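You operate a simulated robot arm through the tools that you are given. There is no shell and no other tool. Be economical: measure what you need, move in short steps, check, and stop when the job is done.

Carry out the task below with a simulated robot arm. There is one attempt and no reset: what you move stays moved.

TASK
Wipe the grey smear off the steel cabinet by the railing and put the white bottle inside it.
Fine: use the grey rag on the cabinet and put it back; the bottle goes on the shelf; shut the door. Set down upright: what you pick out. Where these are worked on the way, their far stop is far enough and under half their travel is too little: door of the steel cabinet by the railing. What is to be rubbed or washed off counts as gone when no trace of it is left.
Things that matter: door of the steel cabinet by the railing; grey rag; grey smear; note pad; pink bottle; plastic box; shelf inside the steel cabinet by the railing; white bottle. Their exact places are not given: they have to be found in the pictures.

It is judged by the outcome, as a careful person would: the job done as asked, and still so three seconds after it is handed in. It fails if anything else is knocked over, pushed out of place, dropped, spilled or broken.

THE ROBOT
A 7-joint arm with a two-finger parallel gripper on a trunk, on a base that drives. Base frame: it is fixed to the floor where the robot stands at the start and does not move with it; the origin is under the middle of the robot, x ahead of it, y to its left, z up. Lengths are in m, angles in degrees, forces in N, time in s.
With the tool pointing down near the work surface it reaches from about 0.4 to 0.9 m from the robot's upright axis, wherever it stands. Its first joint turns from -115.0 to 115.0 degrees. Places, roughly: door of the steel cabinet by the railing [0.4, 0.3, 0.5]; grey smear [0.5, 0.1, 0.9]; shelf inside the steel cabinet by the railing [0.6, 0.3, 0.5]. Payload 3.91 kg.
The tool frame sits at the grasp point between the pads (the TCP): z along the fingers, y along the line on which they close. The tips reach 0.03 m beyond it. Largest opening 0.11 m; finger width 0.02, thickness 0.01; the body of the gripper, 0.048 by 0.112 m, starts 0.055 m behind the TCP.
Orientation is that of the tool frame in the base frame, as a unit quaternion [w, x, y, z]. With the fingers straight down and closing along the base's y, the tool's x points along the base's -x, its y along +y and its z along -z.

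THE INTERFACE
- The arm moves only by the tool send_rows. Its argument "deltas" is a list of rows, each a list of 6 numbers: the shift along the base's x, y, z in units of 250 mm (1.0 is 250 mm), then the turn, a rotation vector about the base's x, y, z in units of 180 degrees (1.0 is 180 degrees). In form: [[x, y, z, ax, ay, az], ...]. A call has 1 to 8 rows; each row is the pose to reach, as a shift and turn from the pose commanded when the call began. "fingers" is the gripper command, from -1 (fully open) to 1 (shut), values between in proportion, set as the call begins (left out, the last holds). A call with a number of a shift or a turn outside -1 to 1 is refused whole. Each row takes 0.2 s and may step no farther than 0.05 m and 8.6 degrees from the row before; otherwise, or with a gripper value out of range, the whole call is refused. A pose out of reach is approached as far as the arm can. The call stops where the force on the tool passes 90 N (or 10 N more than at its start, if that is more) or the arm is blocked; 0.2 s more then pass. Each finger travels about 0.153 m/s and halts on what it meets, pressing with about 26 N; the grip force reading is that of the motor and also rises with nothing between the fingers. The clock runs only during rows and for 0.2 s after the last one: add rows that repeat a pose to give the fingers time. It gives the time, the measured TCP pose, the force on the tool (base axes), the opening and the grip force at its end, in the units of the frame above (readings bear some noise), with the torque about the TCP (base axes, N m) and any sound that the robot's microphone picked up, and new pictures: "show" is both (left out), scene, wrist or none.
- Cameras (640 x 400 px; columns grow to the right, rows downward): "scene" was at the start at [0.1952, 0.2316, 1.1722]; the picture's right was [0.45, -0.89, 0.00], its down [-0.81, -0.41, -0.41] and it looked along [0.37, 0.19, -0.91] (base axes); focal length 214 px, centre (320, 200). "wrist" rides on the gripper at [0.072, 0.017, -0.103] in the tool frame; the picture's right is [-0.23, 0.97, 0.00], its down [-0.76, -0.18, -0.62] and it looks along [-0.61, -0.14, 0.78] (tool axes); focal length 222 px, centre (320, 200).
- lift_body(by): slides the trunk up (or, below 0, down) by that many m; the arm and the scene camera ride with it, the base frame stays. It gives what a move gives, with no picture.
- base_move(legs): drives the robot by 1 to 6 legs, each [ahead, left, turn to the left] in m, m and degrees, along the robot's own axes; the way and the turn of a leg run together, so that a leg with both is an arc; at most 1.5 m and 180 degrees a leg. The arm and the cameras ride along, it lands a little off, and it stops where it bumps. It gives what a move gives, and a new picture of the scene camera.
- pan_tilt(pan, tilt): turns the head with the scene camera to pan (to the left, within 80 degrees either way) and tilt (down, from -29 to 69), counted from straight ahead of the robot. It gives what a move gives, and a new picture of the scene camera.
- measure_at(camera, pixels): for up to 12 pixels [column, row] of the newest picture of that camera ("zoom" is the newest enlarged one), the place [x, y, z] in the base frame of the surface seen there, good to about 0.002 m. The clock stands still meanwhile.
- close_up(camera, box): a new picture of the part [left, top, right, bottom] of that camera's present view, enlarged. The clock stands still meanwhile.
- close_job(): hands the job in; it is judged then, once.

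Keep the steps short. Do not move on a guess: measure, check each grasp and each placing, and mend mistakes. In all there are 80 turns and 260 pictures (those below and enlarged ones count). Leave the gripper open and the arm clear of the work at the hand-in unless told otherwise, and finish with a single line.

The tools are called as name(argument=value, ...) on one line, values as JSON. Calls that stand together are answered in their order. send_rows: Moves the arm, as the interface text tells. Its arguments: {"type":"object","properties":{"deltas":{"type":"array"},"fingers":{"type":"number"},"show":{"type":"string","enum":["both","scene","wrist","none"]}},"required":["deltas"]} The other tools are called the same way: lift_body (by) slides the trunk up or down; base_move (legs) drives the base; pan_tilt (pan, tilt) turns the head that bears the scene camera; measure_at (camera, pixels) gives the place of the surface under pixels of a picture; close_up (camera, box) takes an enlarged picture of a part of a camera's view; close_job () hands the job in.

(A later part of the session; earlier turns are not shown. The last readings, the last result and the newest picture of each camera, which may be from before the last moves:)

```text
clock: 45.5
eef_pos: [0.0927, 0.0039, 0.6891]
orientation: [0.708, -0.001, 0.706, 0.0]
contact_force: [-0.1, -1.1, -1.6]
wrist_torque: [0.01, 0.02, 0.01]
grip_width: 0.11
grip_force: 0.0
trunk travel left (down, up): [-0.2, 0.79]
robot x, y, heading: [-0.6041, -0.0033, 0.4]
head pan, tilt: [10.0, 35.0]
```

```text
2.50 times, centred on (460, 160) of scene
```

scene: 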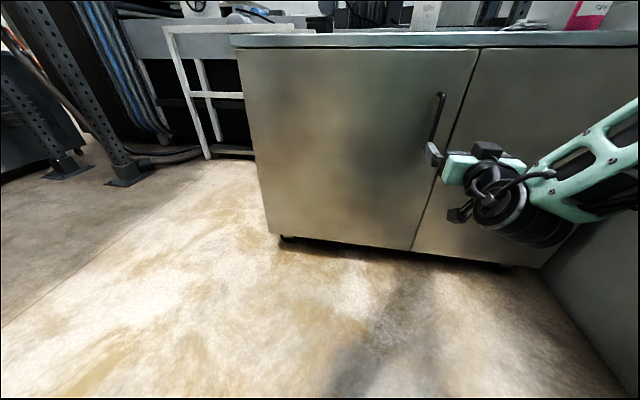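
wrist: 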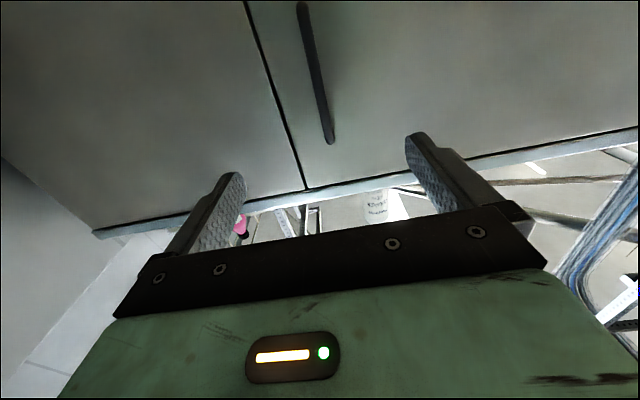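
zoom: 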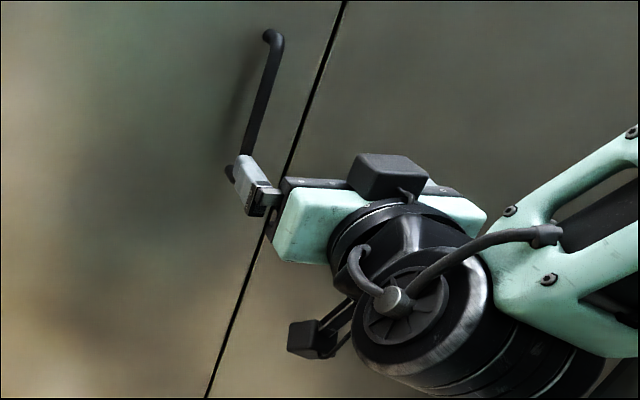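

Bar at x≈0.31, y≈0.008. I advance so the bar lies between the pads.

send_rows(deltas=[[0.18, 0.016, 0, 0, 0, 0], [0.36, 0.016, 0, 0, 0, 0], [0.54, 0.016, 0, 0, 0, 0], [0.7, 0.016, 0, 0, 0, 0], [0.8, 0.016, 0, 0, 0, 0], [0.852, 0.016, 0, 0, 0, 0], [0.852, 0.016, 0, 0, 0, 0]], show="wrist")

```text
clock: 47.1
eef_pos: [0.3062, 0.0101, 0.6885]
orientation: [0.707, 0.001, 0.707, -0.001]
contact_force: [-0.4, 0.6, 0.0]
wrist_torque: [0.02, -0.02, -0.02]
grip_width: 0.1102
grip_force: 0.1
trunk travel left (down, up): [-0.2, 0.79]
robot x, y, heading: [-0.6037, -0.0016, 0.4]
head pan, tilt: [10.0, 35.0]
```

wrist: 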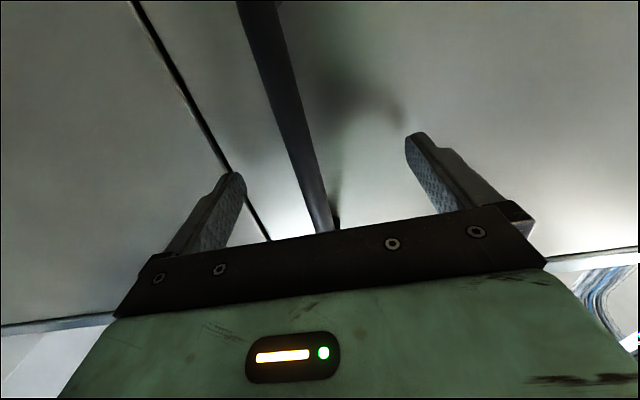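

Bar is between the pads. I close, then begin the pull arc for about 12° first.

send_rows(deltas=[[0, 0, 0, 0, 0, 0], [0, 0, 0, 0, 0, 0], [0, 0, 0, 0, 0, 0]], fingers=1, show="none")

send_rows(deltas=[[-0.06, 0.003, 0, 0, 0, -0.0083], [-0.119, 0.014, 0, 0, 0, -0.0167], [-0.238, 0.033, 0, 0, 0, -0.0333], [-0.356, 0.059, 0, 0, 0, -0.05], [-0.471, 0.092, 0, 0, 0, -0.0667]], show="both")

```text
clock: 48.0
eef_pos: [0.307, 0.0054, 0.6901]
orientation: [0.708, 0.003, 0.706, -0.003]
contact_force: [-4.9, -22.7, 0.4]
wrist_torque: [0.05, -0.26, -0.19]
grip_width: 0.0137
grip_force: 44.9
trunk travel left (down, up): [-0.2, 0.79]
robot x, y, heading: [-0.6053, -0.0015, 0.4]
head pan, tilt: [10.0, 35.0]
```

```text
clock: 49.1
eef_pos: [0.1871, 0.0257, 0.689]
orientation: [0.703, 0.078, 0.702, -0.081]
contact_force: [-13.0, -48.5, 2.4]
wrist_torque: [0.3, 0.07, -0.12]
grip_width: 0.0138
grip_force: 44.8
trunk travel left (down, up): [-0.2, 0.79]
robot x, y, heading: [-0.6011, -0.0058, 0.2]
head pan, tilt: [10.0, 35.0]
```

scene: 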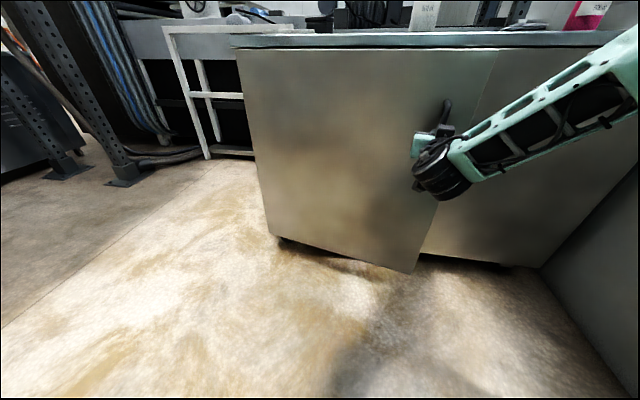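
wrist: 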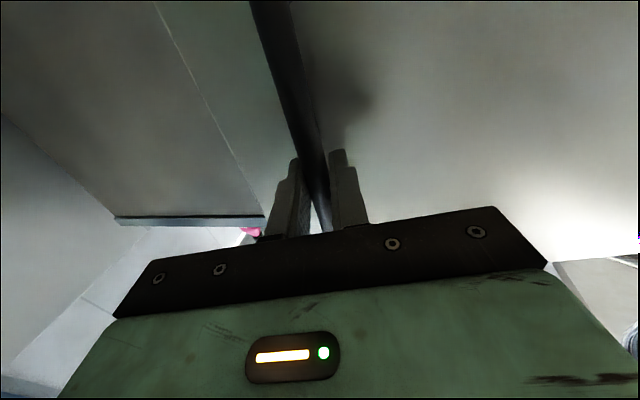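

The door opens smoothly. Lateral force −48 N suggests the path needs a little less +y; I continue to ~36° with that correction.

send_rows(deltas=[[-0.114, 0.006, 0, 0, 0, -0.0167], [-0.226, 0.05, 0, 0, 0, -0.0333], [-0.336, 0.1, 0, 0, 0, -0.05], [-0.442, 0.156, 0, 0, 0, -0.0667], [-0.546, 0.216, 0, 0, 0, -0.0833], [-0.646, 0.28, 0, 0, 0, -0.1], [-0.742, 0.348, 0, 0, 0, -0.1167], [-0.836, 0.424, 0, 0, 0, -0.1333]], show="both")

```text
clock: 50.9
eef_pos: [-0.0112, 0.122, 0.6892]
orientation: [0.672, 0.212, 0.675, -0.22]
contact_force: [-6.8, -9.5, 3.4]
wrist_torque: [0.93, -0.15, -0.25]
grip_width: 0.0138
grip_force: 44.7
trunk travel left (down, up): [-0.2, 0.79]
robot x, y, heading: [-0.6015, -0.0065, 0.4]
head pan, tilt: [10.0, 35.0]
stopped in row 8: the force on the tool passed its limit (the readings are from after the stop); the commanded pose is now the measured one
```

scene: 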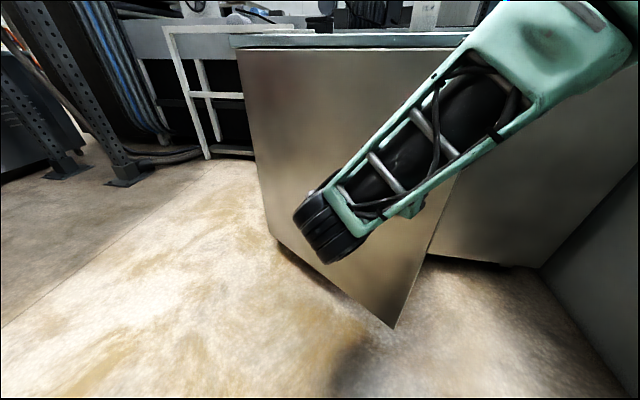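
wrist: 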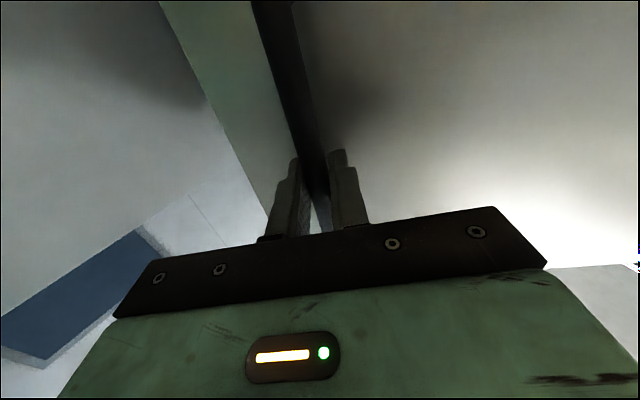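

Door ~34° open. I release the handle and back out along the tool axis.

send_rows(deltas=[[0, 0, 0, 0, 0, 0], [0, 0, 0, 0, 0, 0], [-0.128, 0.092, 0, 0, 0, 0], [-0.26, 0.188, 0, 0, 0, 0], [-0.36, 0.24, 0, 0, 0, 0], [-0.48, 0.12, 0, 0, 0, 0.045], [-0.52, -0.06, 0, 0, 0, 0.09], [-0.52, -0.24, 0, 0, 0, 0.135]], fingers=-1, show="both")

```text
clock: 52.7
eef_pos: [-0.1302, 0.1061, 0.7022]
orientation: [0.703, 0.063, 0.705, -0.072]
contact_force: [0.2, 0.3, 0.4]
wrist_torque: [0.01, 0.0, -0.01]
grip_width: 0.1102
grip_force: 0.1
out of reach, approached as far as the arm can: row 8
trunk travel left (down, up): [-0.2, 0.79]
robot x, y, heading: [-0.6022, -0.0009, 0.4]
head pan, tilt: [10.0, 35.0]
```

scene: 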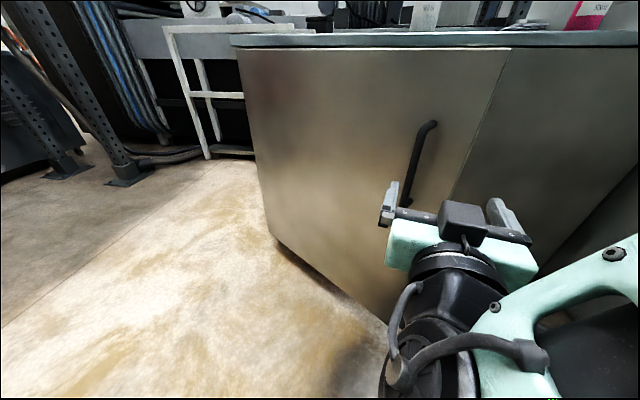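
wrist: 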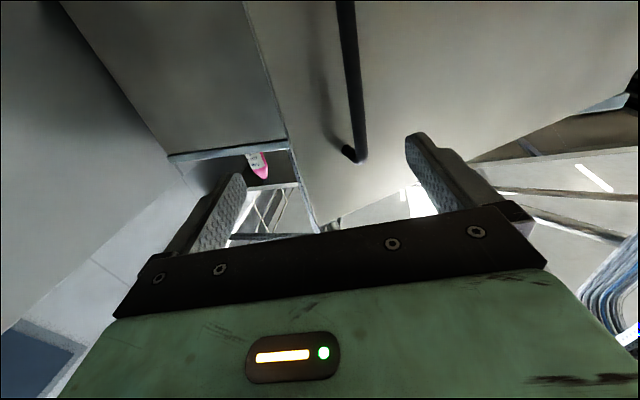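

Arm is folded close; I shift the base right 0.2 m to get past the door edge, then measure the edge.

base_move(legs=[[-0.05, -0.2, 0]])

```text
clock: 54.3
eef_pos: [-0.1801, -0.097, 0.7025]
orientation: [0.702, 0.064, 0.705, -0.073]
contact_force: [0.0, 0.4, 0.9]
wrist_torque: [-0.01, -0.03, -0.03]
grip_width: 0.1099
grip_force: 0.1
trunk travel left (down, up): [-0.2, 0.79]
robot x, y, heading: [-0.6503, -0.2061, 0.3]
head pan, tilt: [10.0, 35.0]
```

scene: 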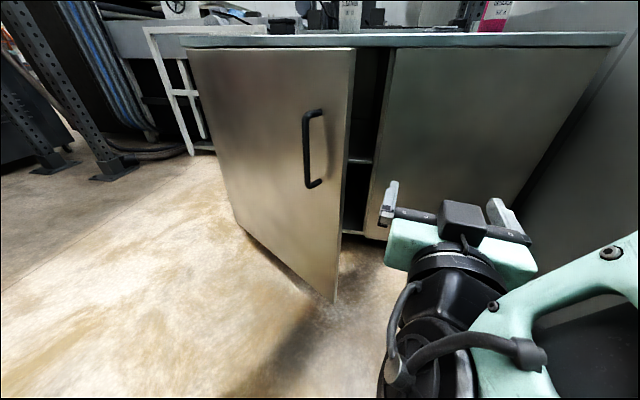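

measure_at(camera="scene", pixels=[[345, 150], [345, 55], [337, 290], [310, 150], [300, 60], [240, 60], [362, 160], [360, 190], [395, 100]])

```text
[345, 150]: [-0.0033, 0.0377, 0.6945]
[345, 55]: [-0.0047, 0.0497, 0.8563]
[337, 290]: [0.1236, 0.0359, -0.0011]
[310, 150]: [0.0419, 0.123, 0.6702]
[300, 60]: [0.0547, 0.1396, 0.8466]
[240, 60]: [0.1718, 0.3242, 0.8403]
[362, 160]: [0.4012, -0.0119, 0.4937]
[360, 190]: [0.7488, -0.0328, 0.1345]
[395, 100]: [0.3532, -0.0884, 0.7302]
```

Edge at (0,0.04); shelf at z≈0.49. I shut the fingers and swing the gripper inside the gap, yawing left.

send_rows(deltas=[[0.14, 0, 0, 0, 0, 0.0467], [0.28, 0, 0, 0, 0, 0.0933], [0.42, 0, 0, 0, 0, 0.14], [0.56, 0, 0, 0, 0, 0.1867], [0.7, 0.0, 0, 0, 0, 0.2333], [0.84, 0.02, 0, 0, 0, 0.28], [0.96, 0.06, 0, 0, 0, 0.3267], [1.0, 0.1, 0, 0, 0, 0.3733]], fingers=1, show="scene")

```text
clock: 56.1
eef_pos: [-0.0424, -0.0228, 0.6689]
orientation: [0.643, -0.234, 0.711, 0.163]
contact_force: [-0.7, -0.5, 1.3]
wrist_torque: [0.0, 0.01, 0.0]
grip_width: 0.0
grip_force: 26.1
out of reach, approached as far as the arm can: row 1, 2, 3, 4, 5, 6, 7, 8
trunk travel left (down, up): [-0.2, 0.79]
robot x, y, heading: [-0.6513, -0.2069, 0.4]
head pan, tilt: [10.0, 35.0]
```

scene: 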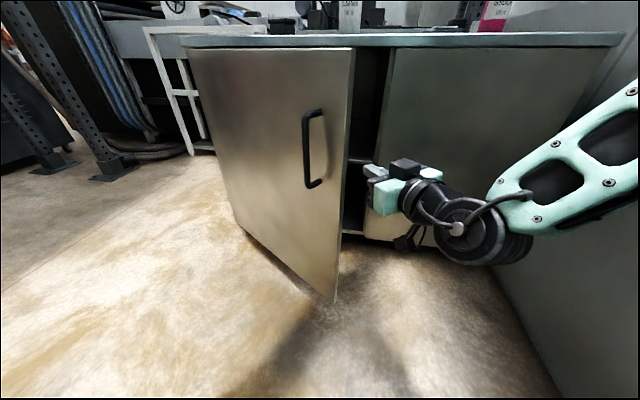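

send_rows(deltas=[[0.05, -0.1, 0, 0, 0, -0.045], [0.1, -0.1, 0, 0, 0, -0.09], [0.15, -0.1, 0, 0, 0, -0.135]], show="none")

```text
clock: 56.9
eef_pos: [-0.0063, -0.043, 0.6658]
orientation: [0.665, -0.077, 0.743, 0.024]
contact_force: [0.1, 0.1, 0.1]
wrist_torque: [-0.01, 0.01, 0.03]
grip_width: 0.0
grip_force: 26.2
trunk travel left (down, up): [-0.2, 0.79]
robot x, y, heading: [-0.6494, -0.2079, 0.2]
head pan, tilt: [10.0, 35.0]
```

Yaw is limited there, so instead I'll hook the door's inner edge with the closed fingertips and lead it around its arc with the tool kept pointing ahead.

send_rows(deltas=[[0.12, 0.048, 0, 0, 0, 0], [0.196, 0.18, 0, 0, 0, 0], [0.196, 0.296, 0, 0, 0, 0], [0.048, 0.396, 0, 0, 0, 0], [-0.096, 0.504, 0, 0, 0, 0], [-0.228, 0.62, 0, 0, 0, 0], [-0.352, 0.744, 0, 0, 0, 0], [-0.468, 0.88, 0, 0, 0, 0]], show="both")

```text
clock: 57.9
eef_pos: [0.0314, 0.0318, 0.6671]
orientation: [0.665, -0.071, 0.743, 0.014]
contact_force: [-14.3, -21.4, 9.3]
wrist_torque: [0.55, 0.06, 1.31]
grip_width: 0.0
grip_force: 26.3
trunk travel left (down, up): [-0.2, 0.79]
robot x, y, heading: [-0.6499, -0.2084, 0.0]
head pan, tilt: [10.0, 35.0]
stopped in row 4: the force on the tool passed its limit (the readings are from after the stop); the commanded pose is now the measured one
```

scene: 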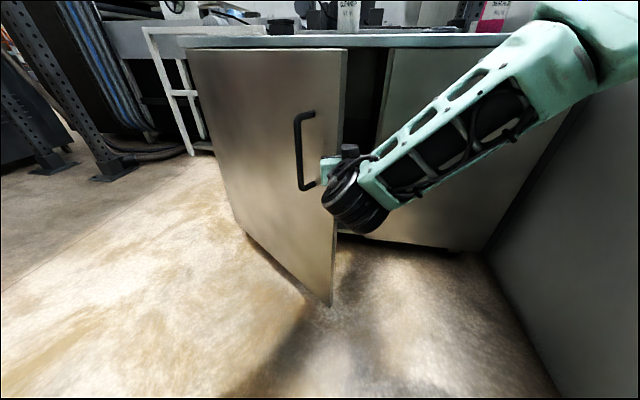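
wrist: 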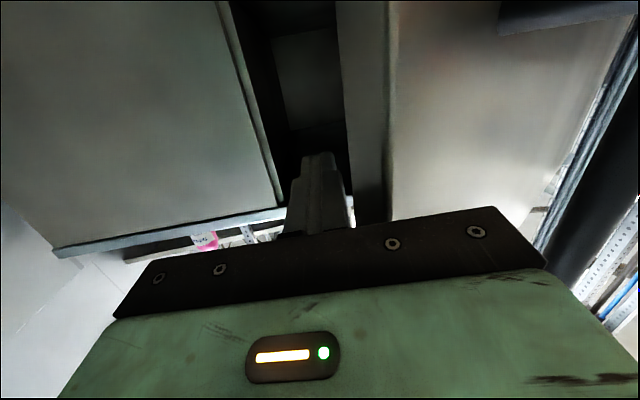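

Contact made, force spiked; I continue along the arc at half speed.

send_rows(deltas=[[-0.06, 0.055, 0, 0, 0, 0], [-0.135, 0.11, 0, 0, 0, 0], [-0.205, 0.166, 0, 0, 0, 0], [-0.272, 0.226, 0, 0, 0, 0], [-0.338, 0.286, 0, 0, 0, 0], [-0.402, 0.35, 0, 0, 0, 0], [-0.462, 0.412, 0, 0, 0, 0], [-0.522, 0.48, 0, 0, 0, 0]], show="both")

```text
clock: 58.4
eef_pos: [0.0093, 0.0457, 0.6649]
orientation: [0.666, -0.068, 0.743, 0.009]
contact_force: [-16.6, -24.2, 11.6]
wrist_torque: [0.62, 0.05, 1.45]
grip_width: 0.0
grip_force: 26.1
trunk travel left (down, up): [-0.2, 0.79]
robot x, y, heading: [-0.6514, -0.2074, 0.1]
head pan, tilt: [10.0, 35.0]
stopped in row 2: the force on the tool passed its limit (the readings are from after the stop); the commanded pose is now the measured one
```

scene: 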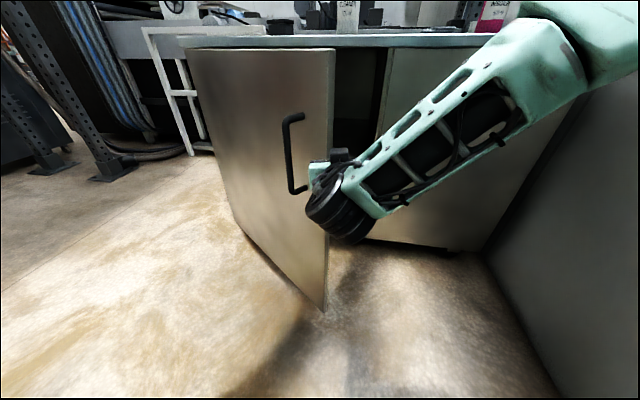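
wrist: 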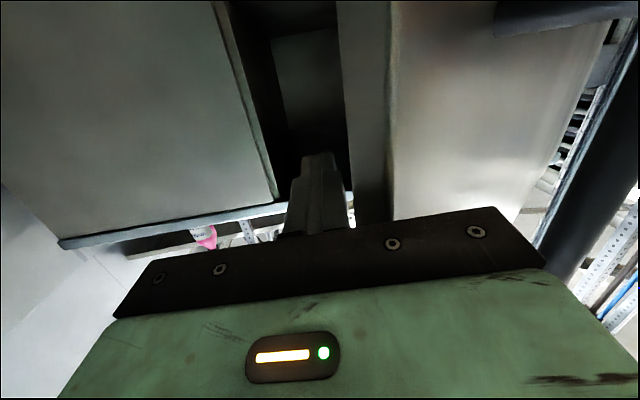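

The torque shows the door edge is bearing on the palm (45 mm behind the TCP), jamming. I shift back so the edge rides on the fingers, then continue.

send_rows(deltas=[[-0.1, -0.01, 0, 0, 0, 0], [-0.19, 0.01, 0, 0, 0, 0], [-0.26, 0.085, 0, 0, 0, 0], [-0.325, 0.145, 0, 0, 0, 0], [-0.39, 0.21, 0, 0, 0, 0], [-0.455, 0.27, 0, 0, 0, 0], [-0.515, 0.335, 0, 0, 0, 0], [-0.575, 0.4, 0, 0, 0, 0]], show="both")

```text
clock: 60.2
eef_pos: [-0.1341, 0.1477, 0.6635]
orientation: [0.664, -0.069, 0.745, 0.01]
contact_force: [0.0, -0.3, -0.9]
wrist_torque: [-0.01, -0.02, -0.04]
grip_width: 0.0
grip_force: 25.6
trunk travel left (down, up): [-0.2, 0.79]
robot x, y, heading: [-0.6525, -0.2069, 0.1]
head pan, tilt: [10.0, 35.0]
```

scene: 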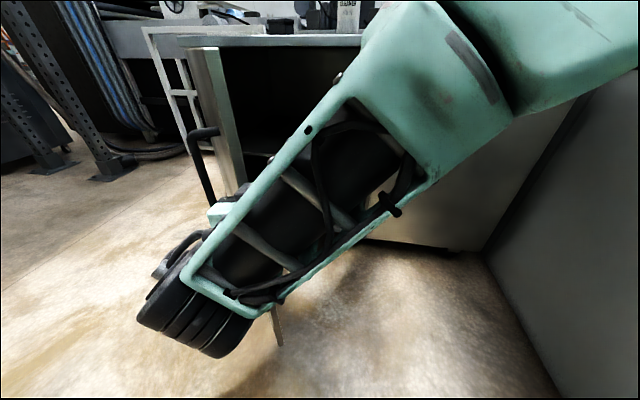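
wrist: 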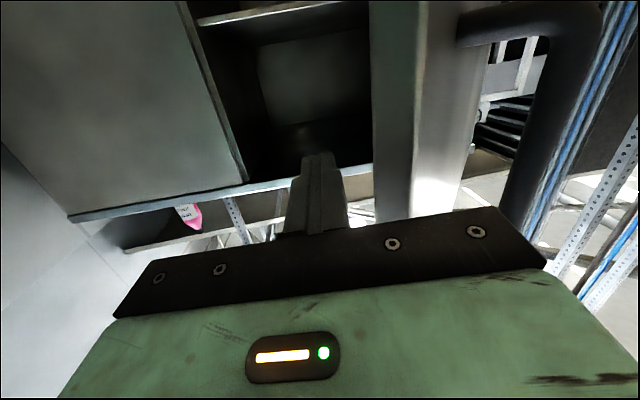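

No force now; the door swung along. I measure it.

measure_at(camera="wrist", pixels=[[375, 60], [385, 120], [390, 170], [410, 60], [420, 150], [480, 30], [250, 22], [290, 8]])

measure_at(camera="scene", pixels=[[230, 100], [192, 60], [205, 170], [225, 60]])

```text
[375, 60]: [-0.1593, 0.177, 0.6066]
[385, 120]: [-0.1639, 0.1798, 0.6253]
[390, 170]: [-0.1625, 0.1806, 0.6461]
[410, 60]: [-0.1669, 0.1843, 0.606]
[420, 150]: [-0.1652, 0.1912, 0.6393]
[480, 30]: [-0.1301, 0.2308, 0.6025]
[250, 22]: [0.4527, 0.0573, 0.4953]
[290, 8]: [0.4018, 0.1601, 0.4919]
```

```text
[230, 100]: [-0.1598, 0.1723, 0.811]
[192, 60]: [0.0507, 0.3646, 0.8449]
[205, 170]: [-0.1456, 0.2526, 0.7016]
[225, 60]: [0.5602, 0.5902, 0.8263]
```

Door at ~54°. Continue along the arc.

send_rows(deltas=[[-0.048, 0.048, 0, 0, 0, 0], [-0.1, 0.12, 0, 0, 0, 0], [-0.14, 0.184, 0, 0, 0, 0], [-0.212, 0.284, 0, 0, 0, 0], [-0.28, 0.412, 0, 0, 0, 0], [-0.34, 0.53, 0, 0, 0, 0], [-0.396, 0.652, 0, 0, 0, 0], [-0.444, 0.776, 0, 0, 0, 0]], show="wrist")

pan_tilt(pan=35, tilt=25)

```text
clock: 61.6
eef_pos: [-0.1928, 0.2659, 0.664]
orientation: [0.66, -0.051, 0.75, -0.003]
contact_force: [-11.2, -6.1, 3.1]
wrist_torque: [0.34, -0.12, 0.73]
grip_width: 0.0
grip_force: 26.0
trunk travel left (down, up): [-0.2, 0.79]
robot x, y, heading: [-0.6529, -0.2088, 0.1]
head pan, tilt: [10.0, 35.0]
stopped in row 7: the force on the tool passed its limit (the readings are from after the stop); the commanded pose is now the measured one
```

wrist: 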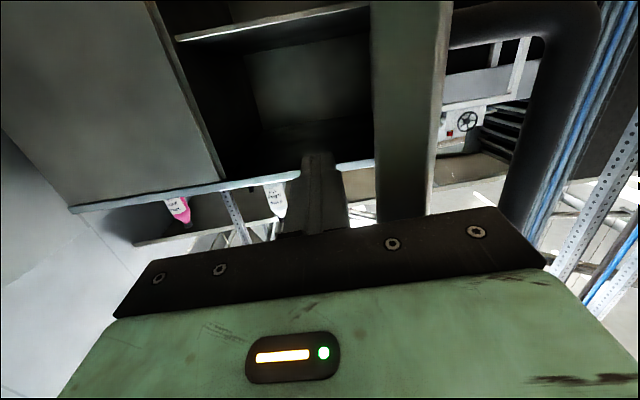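

```text
clock: 62.5
eef_pos: [-0.1945, 0.2666, 0.6638]
orientation: [0.659, -0.051, 0.75, -0.004]
contact_force: [-29.3, -14.8, 4.6]
wrist_torque: [0.63, -0.51, 1.81]
grip_width: 0.0
grip_force: 26.4
trunk travel left (down, up): [-0.2, 0.79]
robot x, y, heading: [-0.6564, -0.2086, 0.1]
head pan, tilt: [35.0, 25.0]
```

scene: 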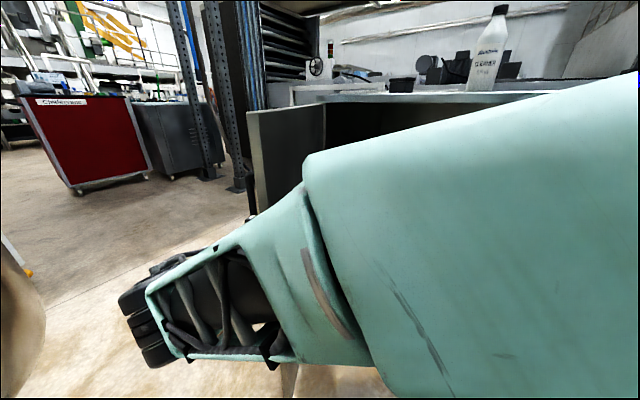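

Edge is on the palm again (~70° open). I back off in x and push further with the fingertips.

send_rows(deltas=[[-0.08, -0.04, 0, 0, 0, 0], [-0.18, -0.04, 0, 0, 0, 0], [-0.2, 0.08, 0, 0, 0, 0], [-0.22, 0.2, 0, 0, 0, 0], [-0.24, 0.3, 0, 0, 0, 0], [-0.26, 0.4, 0, 0, 0, 0], [-0.27, 0.5, 0, 0, 0, 0], [-0.28, 0.6, 0, 0, 0, 0]], show="wrist")

```text
clock: 63.2
eef_pos: [-0.1766, 0.2322, 0.6591]
orientation: [0.652, -0.005, 0.756, -0.052]
contact_force: [-61.8, -37.6, 18.1]
wrist_torque: [0.92, -0.96, 3.39]
grip_width: 0.0
grip_force: 26.1
trunk travel left (down, up): [-0.2, 0.79]
robot x, y, heading: [-0.6533, -0.209, 0.1]
head pan, tilt: [35.0, 25.0]
stopped in row 3: the force on the tool passed its limit (the readings are from after the stop); the commanded pose is now the measured one
```

wrist: 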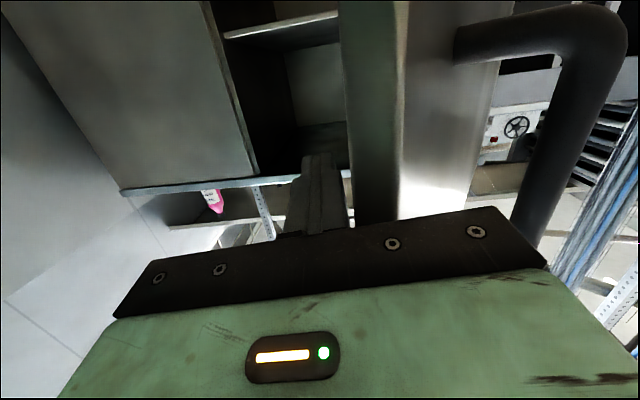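

The arm is folded too tightly here and the palm presses on the door edge. I relieve by driving the base back a little.

base_move(legs=[[-0.07, 0, 0]])

measure_at(camera="scene", pixels=[[250, 110], [325, 105], [252, 180], [320, 90]])

```text
clock: 64.2
eef_pos: [-0.2434, 0.2332, 0.6558]
orientation: [0.653, -0.006, 0.756, -0.052]
contact_force: [-1.0, 0.3, 0.2]
wrist_torque: [0.02, -0.04, 0.0]
grip_width: 0.0
grip_force: 25.4
trunk travel left (down, up): [-0.2, 0.79]
robot x, y, heading: [-0.722, -0.206, 0.4]
head pan, tilt: [35.0, 25.0]
```

scene: 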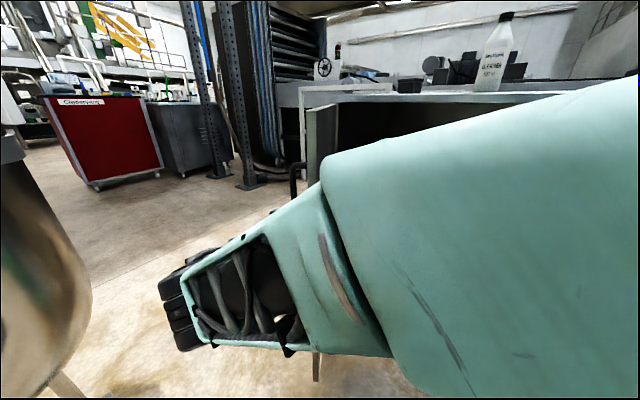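

```text
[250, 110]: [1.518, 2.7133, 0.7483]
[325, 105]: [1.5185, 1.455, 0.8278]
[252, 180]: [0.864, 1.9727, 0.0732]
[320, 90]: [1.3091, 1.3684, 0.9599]
```

measure_at(camera="scene", pixels=[[312, 112], [335, 108], [318, 140], [310, 140], [296, 180], [318, 370]])

```text
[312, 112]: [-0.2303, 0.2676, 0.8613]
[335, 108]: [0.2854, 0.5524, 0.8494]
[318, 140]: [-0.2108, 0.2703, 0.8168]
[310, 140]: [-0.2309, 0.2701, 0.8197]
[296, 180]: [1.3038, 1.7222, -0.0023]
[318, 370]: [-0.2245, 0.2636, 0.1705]
```

Door ~61° open, gripper free. I reposition the base back and left so the arm is extended rather than folded.

base_move(legs=[[-0.2, 0, 0], [0, 0.15, 0]])

send_rows(deltas=[[0.05, -0.16, 0, 0, 0, 0.04], [0.1, -0.32, 0, 0, 0, 0.08], [0.15, -0.48, 0, 0, 0, 0.12], [0.2, -0.64, 0, 0, 0, 0.16], [0.3, -0.76, 0, 0, 0, 0.2], [0.45, -0.82, 0, 0, 0, 0.2], [0.6, -0.84, 0, 0, 0, 0.2]], show="both")

```text
clock: 66.8
eef_pos: [-0.4408, 0.3826, 0.6559]
orientation: [0.652, -0.006, 0.756, -0.053]
contact_force: [-0.3, 0.1, -0.1]
wrist_torque: [0.0, 0.0, -0.02]
grip_width: 0.0001
grip_force: 26.4
trunk travel left (down, up): [-0.2, 0.79]
robot x, y, heading: [-0.9181, -0.0574, 0.3]
head pan, tilt: [35.0, 25.0]
```

scene: 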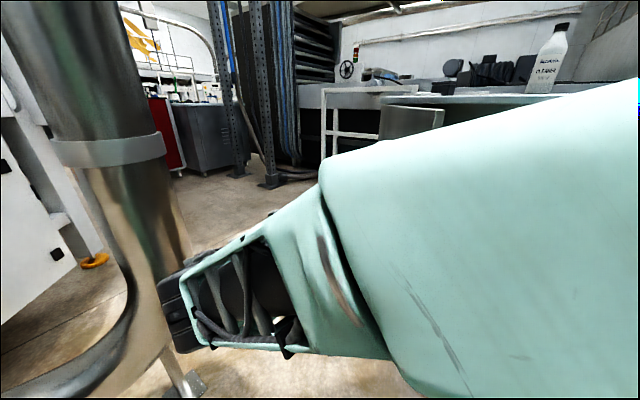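

```text
clock: 68.4
eef_pos: [-0.2904, 0.1721, 0.658]
orientation: [0.636, -0.241, 0.717, 0.153]
contact_force: [0.7, -0.7, 0.3]
wrist_torque: [0.01, 0.02, -0.04]
grip_width: 0.0
grip_force: 26.0
trunk travel left (down, up): [-0.2, 0.79]
robot x, y, heading: [-0.9204, -0.0594, 0.4]
head pan, tilt: [35.0, 25.0]
```

scene: 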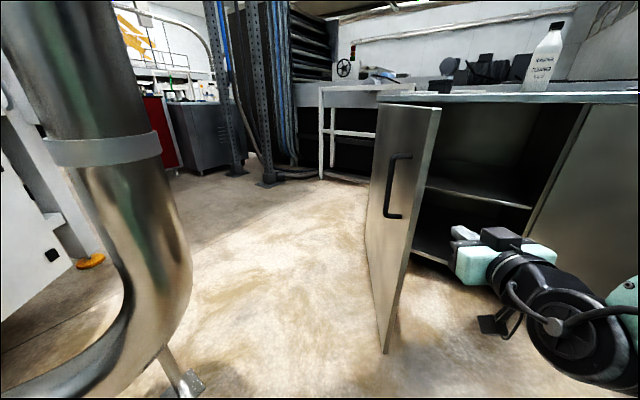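
wrist: 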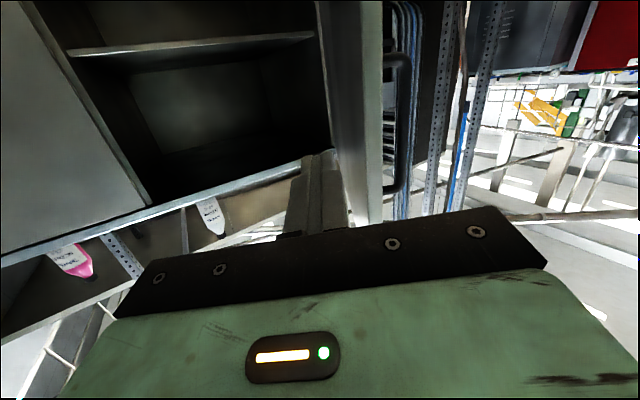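

Clear view now. I go in along the inner side of the door, then sweep left with the tips.

send_rows(deltas=[[0.18, 0.0, 0, 0, 0, 0], [0.36, 0.02, 0, 0, 0, 0], [0.54, 0.06, 0, 0, 0, 0], [0.72, 0.12, 0, 0, 0, 0], [0.84, 0.24, 0, 0, 0, 0], [0.9, 0.34, 0, 0, 0, 0], [0.9, 0.42, 0, 0, 0, 0], [0.88, 0.5, 0, 0, 0, 0]], show="scene")

```text
clock: 70.2
eef_pos: [-0.0706, 0.2961, 0.6555]
orientation: [0.636, -0.24, 0.717, 0.153]
contact_force: [1.1, 0.4, -1.0]
wrist_torque: [0.02, -0.05, 0.01]
grip_width: 0.0001
grip_force: 25.6
trunk travel left (down, up): [-0.2, 0.79]
robot x, y, heading: [-0.9218, -0.0594, 0.1]
head pan, tilt: [35.0, 25.0]
```

scene: 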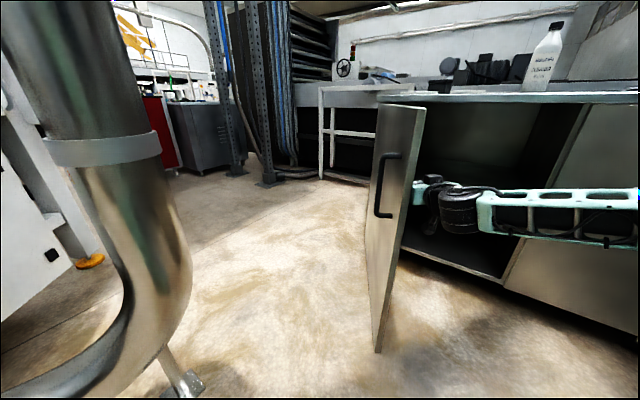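

send_rows(deltas=[[-0.02, 0.1, 0, 0, 0, 0], [-0.04, 0.2, 0, 0, 0, 0], [-0.06, 0.3, 0, 0, 0, 0], [-0.08, 0.4, 0, 0, 0, 0], [-0.1, 0.5, 0, 0, 0, 0], [-0.12, 0.6, 0, 0, 0, 0], [-0.13, 0.7, 0, 0, 0, 0], [-0.14, 0.8, 0, 0, 0, 0]], show="scene")

```text
clock: 72.0
eef_pos: [-0.1061, 0.4968, 0.6586]
orientation: [0.636, -0.24, 0.717, 0.151]
contact_force: [-0.1, 0.2, -0.1]
wrist_torque: [0.0, 0.01, 0.06]
grip_width: 0.0
grip_force: 25.9
trunk travel left (down, up): [-0.2, 0.79]
robot x, y, heading: [-0.9195, -0.056, 0.5]
head pan, tilt: [35.0, 25.0]
```

scene: 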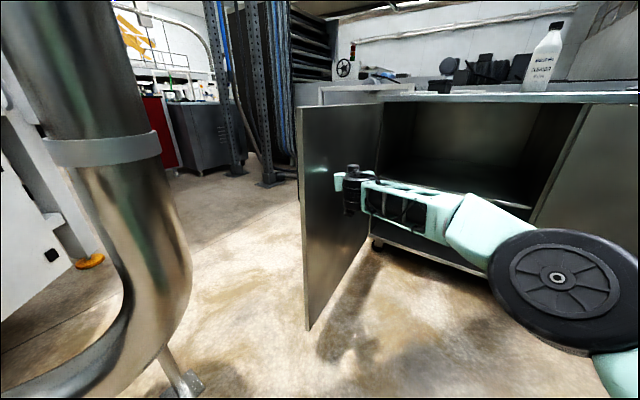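

measure_at(camera="scene", pixels=[[303, 130], [308, 150], [375, 120], [380, 105], [430, 180], [500, 200], [460, 150]])

```text
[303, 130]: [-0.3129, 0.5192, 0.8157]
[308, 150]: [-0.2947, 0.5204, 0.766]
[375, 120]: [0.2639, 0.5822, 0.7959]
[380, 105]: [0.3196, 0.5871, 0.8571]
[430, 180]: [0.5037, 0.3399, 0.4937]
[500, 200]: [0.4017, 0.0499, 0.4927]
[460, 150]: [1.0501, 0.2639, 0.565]
```

Door is ~84° open; shelf at z≈0.494, front edge x≈0.40. I withdraw the arm, setting the tool to yaw 0 with 25° downward pitch, gripper open.

send_rows(deltas=[[0, -0.15, 0, 0, 0.0197, -0.0369], [-0.02, -0.3, 0, 0, 0.0394, -0.0738], [-0.08, -0.45, 0, 0, 0.0591, -0.1107], [-0.16, -0.6, 0, 0, 0.0788, -0.1476], [-0.26, -0.75, 0, 0, 0.0985, -0.1845], [-0.4, -0.85, 0, 0, 0.0985, -0.1845], [-0.54, -0.92, 0, 0, 0.0985, -0.1845], [-0.7, -1.0, 0, 0, 0.0985, -0.1845]], fingers=-1, show="none")

send_rows(deltas=[[-0.1, -0.15, 0, 0, 0, 0], [-0.2, -0.3, 0, 0, 0, 0], [-0.3, -0.45, 0, 0, 0, 0], [-0.4, -0.6, 0, 0, 0, 0], [-0.48, -0.75, 0, 0, 0, 0], [-0.48, -0.8, 0, 0, 0, 0]], show="scene")

lift_body(by=0.34)

```text
clock: 73.8
eef_pos: [-0.281, 0.247, 0.6578]
orientation: [0.537, 0.0, 0.844, 0.0]
contact_force: [0.0, -0.3, 0.0]
wrist_torque: [0.01, 0.01, 0.02]
grip_width: 0.11
grip_force: 0.1
trunk travel left (down, up): [-0.2, 0.79]
robot x, y, heading: [-0.9192, -0.0615, 0.1]
head pan, tilt: [35.0, 25.0]
```

```text
clock: 75.2
eef_pos: [-0.4011, 0.0484, 0.6583]
orientation: [0.536, 0.001, 0.844, -0.001]
contact_force: [-0.2, 0.2, 0.1]
wrist_torque: [0.01, 0.02, 0.03]
grip_width: 0.1102
grip_force: 0.0
trunk travel left (down, up): [-0.2, 0.79]
robot x, y, heading: [-0.9254, -0.0607, 0.1]
head pan, tilt: [35.0, 25.0]
```

scene: 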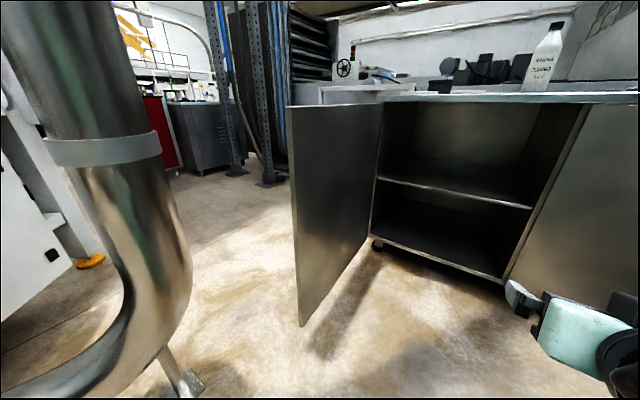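

```text
clock: 78.5
eef_pos: [-0.4003, 0.0493, 0.9978]
orientation: [0.535, 0.001, 0.845, -0.001]
contact_force: [-0.7, 0.5, 0.6]
wrist_torque: [-0.01, 0.01, -0.04]
grip_width: 0.11
grip_force: 0.1
trunk travel left (down, up): [-0.54, 0.45]
robot x, y, heading: [-0.9222, -0.0595, 0.1]
head pan, tilt: [35.0, 25.0]
```

Now drive ahead 0.6 m and look at the bottle.

base_move(legs=[[0.6, 0, 0]])

pan_tilt(pan=5, tilt=35)

close_up(camera="wrist", box=[160, 0, 480, 200])

```text
clock: 81.9
eef_pos: [0.1892, 0.0536, 0.9993]
orientation: [0.536, -0.002, 0.844, 0.0]
contact_force: [0.3, -0.4, 0.5]
wrist_torque: [0.01, 0.01, -0.02]
grip_width: 0.1104
grip_force: 0.2
trunk travel left (down, up): [-0.54, 0.45]
robot x, y, heading: [-0.3278, -0.0553, 0.5]
head pan, tilt: [35.0, 25.0]
```

scene: 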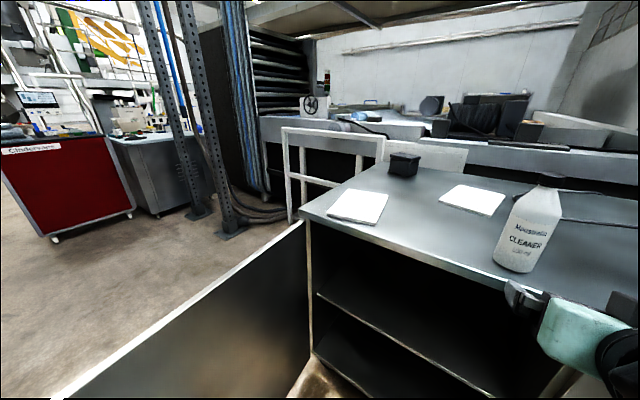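

```text
clock: 82.8
eef_pos: [0.1896, 0.0541, 0.9978]
orientation: [0.536, -0.001, 0.844, 0.0]
contact_force: [0.0, 0.0, -0.1]
wrist_torque: [-0.05, -0.01, 0.02]
grip_width: 0.11
grip_force: 0.0
trunk travel left (down, up): [-0.54, 0.45]
robot x, y, heading: [-0.3299, -0.0571, 0.5]
head pan, tilt: [5.0, 35.0]
```

scene: 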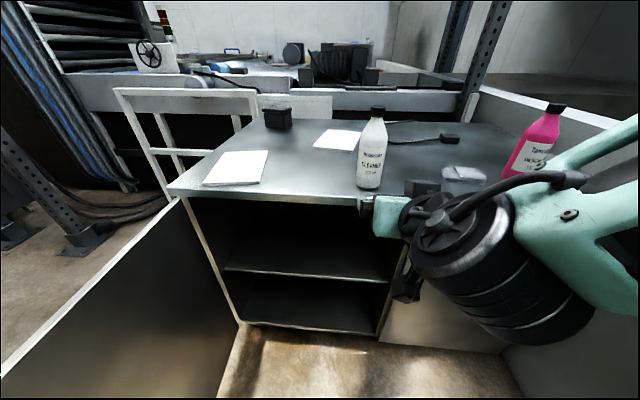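

```text
2.00 times, centred on (320, 100) of wrist
```

zoom: 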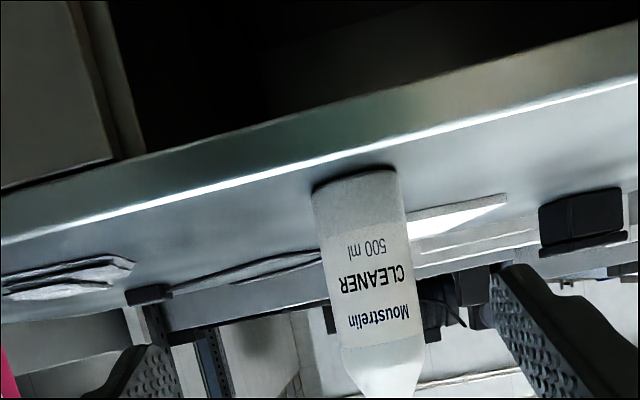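

measure_at(camera="zoom", pixels=[[355, 190], [320, 230], [400, 220], [368, 270], [335, 290], [415, 290], [380, 340], [345, 345], [422, 340], [385, 375]])

measure_at(camera="scene", pixels=[[230, 270], [388, 281], [240, 318], [300, 260], [380, 250], [188, 198], [400, 245]])

```text
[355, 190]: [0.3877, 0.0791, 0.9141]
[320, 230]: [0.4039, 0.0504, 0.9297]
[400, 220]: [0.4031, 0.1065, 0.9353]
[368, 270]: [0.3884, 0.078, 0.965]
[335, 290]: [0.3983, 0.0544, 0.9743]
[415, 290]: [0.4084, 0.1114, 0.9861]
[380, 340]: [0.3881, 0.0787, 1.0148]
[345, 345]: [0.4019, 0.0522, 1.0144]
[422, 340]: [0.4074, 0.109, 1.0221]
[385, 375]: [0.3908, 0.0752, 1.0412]
```

```text
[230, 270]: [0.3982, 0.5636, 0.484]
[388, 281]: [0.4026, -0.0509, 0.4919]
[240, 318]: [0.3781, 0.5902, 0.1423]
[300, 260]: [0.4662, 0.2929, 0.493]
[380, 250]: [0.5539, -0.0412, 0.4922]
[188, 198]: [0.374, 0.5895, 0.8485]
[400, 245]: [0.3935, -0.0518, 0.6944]
```

Bottle centre (0.418, 0.080), radius 0.03. I align and advance to TCP (0.418,0.080,0.985).

send_rows(deltas=[[0.06, 0.1, -0.05, 0, 0, 0], [0.2, 0.1, -0.05, 0, 0, 0], [0.36, 0.1, -0.05, 0, 0, 0], [0.52, 0.1, -0.05, 0, 0, 0], [0.68, 0.1, -0.05, 0, 0, 0], [0.82, 0.1, -0.05, 0, 0, 0], [0.914, 0.1, -0.05, 0, 0, 0], [0.914, 0.1, -0.05, 0, 0, 0]], show="both")

```text
clock: 84.6
eef_pos: [0.4176, 0.0792, 0.9858]
orientation: [0.535, -0.002, 0.845, 0.0]
contact_force: [0.0, 0.6, 0.4]
wrist_torque: [-0.01, 0.03, 0.0]
grip_width: 0.1101
grip_force: 0.0
trunk travel left (down, up): [-0.54, 0.45]
robot x, y, heading: [-0.3301, -0.0556, 0.6]
head pan, tilt: [5.0, 35.0]
```

scene: 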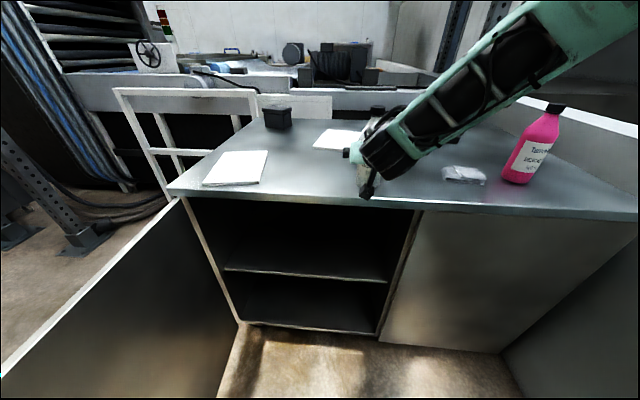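
wrist: 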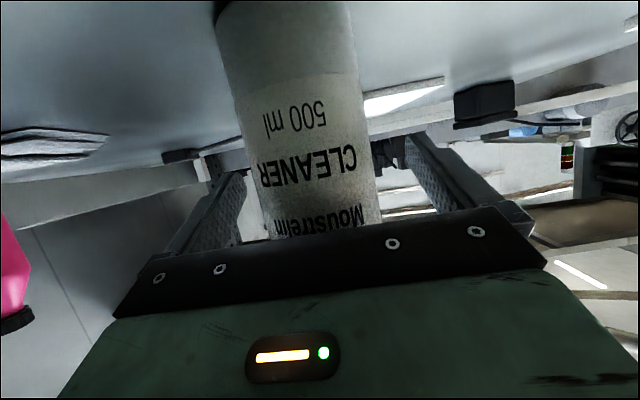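

Bottle between the fingers. I close, then lift 6 cm.

send_rows(deltas=[[0, 0, 0, 0, 0, 0], [0, 0, 0, 0, 0, 0], [0, 0, 0, 0, 0, 0], [0, 0, 0.06, 0, 0, 0], [0, 0, 0.15, 0, 0, 0], [0, 0, 0.25, 0, 0, 0]], fingers=1, show="both")

```text
clock: 86.0
eef_pos: [0.417, 0.0799, 1.0465]
orientation: [0.536, -0.002, 0.844, 0.001]
contact_force: [0.6, 0.3, -5.2]
wrist_torque: [-0.01, -0.02, 0.0]
grip_width: 0.0651
grip_force: 26.2
trunk travel left (down, up): [-0.54, 0.45]
robot x, y, heading: [-0.3281, -0.0536, 0.6]
head pan, tilt: [5.0, 35.0]
```

scene: 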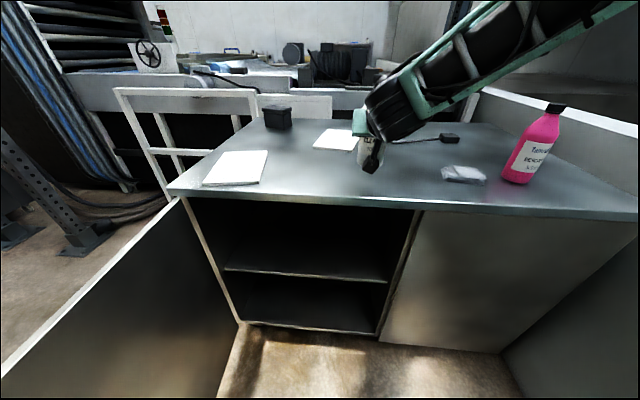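
wrist: 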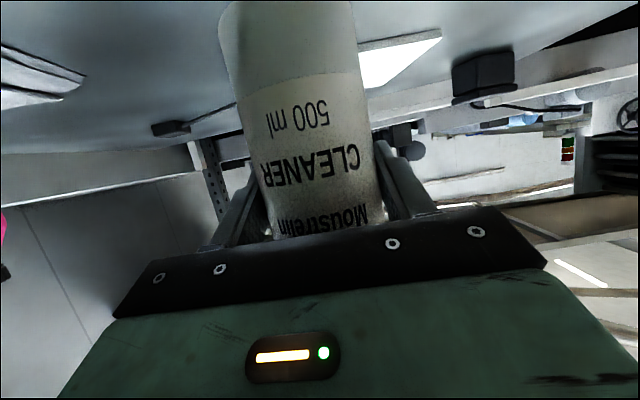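

Held (5 N). I back the base out, then lower the trunk with the bottle.

base_move(legs=[[-0.45, 0, 0]])

lift_body(by=-0.42)

send_rows(deltas=[[0, 0.12, 0, 0, 0, 0], [0, 0.24, 0, 0, 0, 0], [0, 0.36, 0, 0, 0, 0], [0, 0.48, 0, 0, 0, 0], [0, 0.48, 0, 0, 0, 0]], show="both")

```text
clock: 88.8
eef_pos: [-0.0381, 0.0729, 1.0481]
orientation: [0.536, 0.0, 0.844, -0.001]
contact_force: [0.0, 0.5, -5.1]
wrist_torque: [0.01, -0.02, 0.03]
grip_width: 0.0652
grip_force: 25.7
trunk travel left (down, up): [-0.54, 0.45]
robot x, y, heading: [-0.7851, -0.0584, 0.4]
head pan, tilt: [5.0, 35.0]
```

scene: 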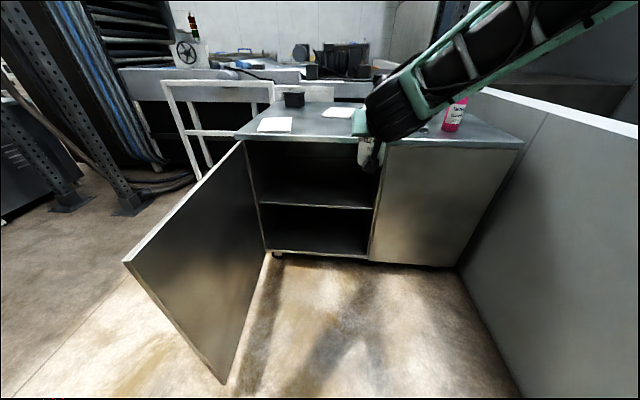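

```text
refused: -0.42 is not a number from -0.4 to 0.4
```

```text
clock: 90.0
eef_pos: [-0.0395, 0.1936, 1.0457]
orientation: [0.536, 0.001, 0.844, -0.001]
contact_force: [-0.2, 0.1, -5.4]
wrist_torque: [0.0, 0.0, -0.04]
grip_width: 0.065
grip_force: 25.5
trunk travel left (down, up): [-0.54, 0.45]
robot x, y, heading: [-0.7863, -0.062, 0.2]
head pan, tilt: [5.0, 35.0]
```

scene: 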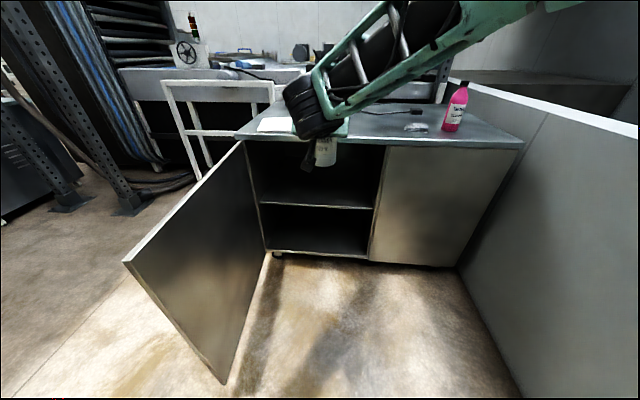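
wrist: 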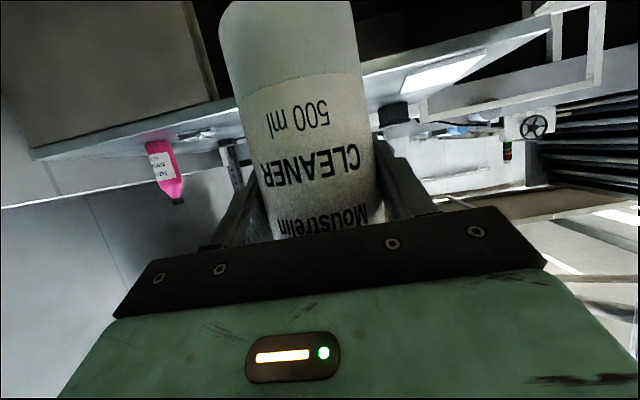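

Lower in 0.4 m (limit), then continue.

lift_body(by=-0.4)

base_move(legs=[[0.3, 0, 0]])

```text
clock: 93.8
eef_pos: [-0.0387, 0.1927, 0.646]
orientation: [0.536, 0.0, 0.844, -0.001]
contact_force: [0.1, 1.0, -5.3]
wrist_torque: [0.0, 0.04, 0.01]
grip_width: 0.0652
grip_force: 25.9
trunk travel left (down, up): [-0.14, 0.85]
robot x, y, heading: [-0.784, -0.0602, 0.3]
head pan, tilt: [5.0, 35.0]
```

```text
clock: 95.8
eef_pos: [0.2591, 0.1921, 0.646]
orientation: [0.536, 0.001, 0.844, -0.002]
contact_force: [0.4, -0.3, -5.4]
wrist_torque: [0.0, 0.0, -0.01]
grip_width: 0.065
grip_force: 26.3
trunk travel left (down, up): [-0.14, 0.85]
robot x, y, heading: [-0.4888, -0.0553, 0.2]
head pan, tilt: [5.0, 35.0]
```

scene: 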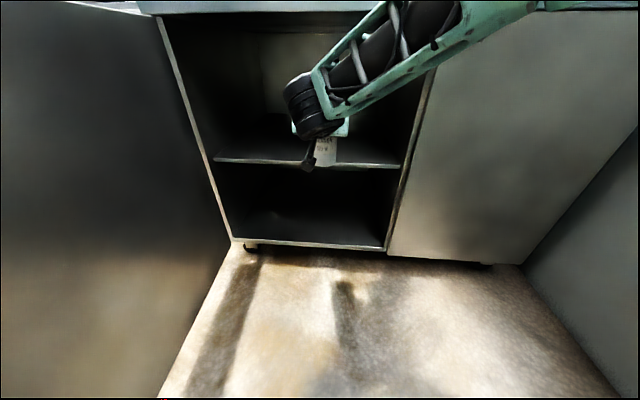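

I check forearm clearance against the counter edge by measuring it.

measure_at(camera="scene", pixels=[[330, 70], [380, 30], [430, 45], [480, 25], [310, 90], [385, 10], [300, 10]])

```text
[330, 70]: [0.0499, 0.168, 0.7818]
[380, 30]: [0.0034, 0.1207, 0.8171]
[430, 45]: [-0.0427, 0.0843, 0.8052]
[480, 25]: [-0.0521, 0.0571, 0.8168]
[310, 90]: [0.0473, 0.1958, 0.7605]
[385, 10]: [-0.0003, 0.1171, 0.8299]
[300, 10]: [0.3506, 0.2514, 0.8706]
```

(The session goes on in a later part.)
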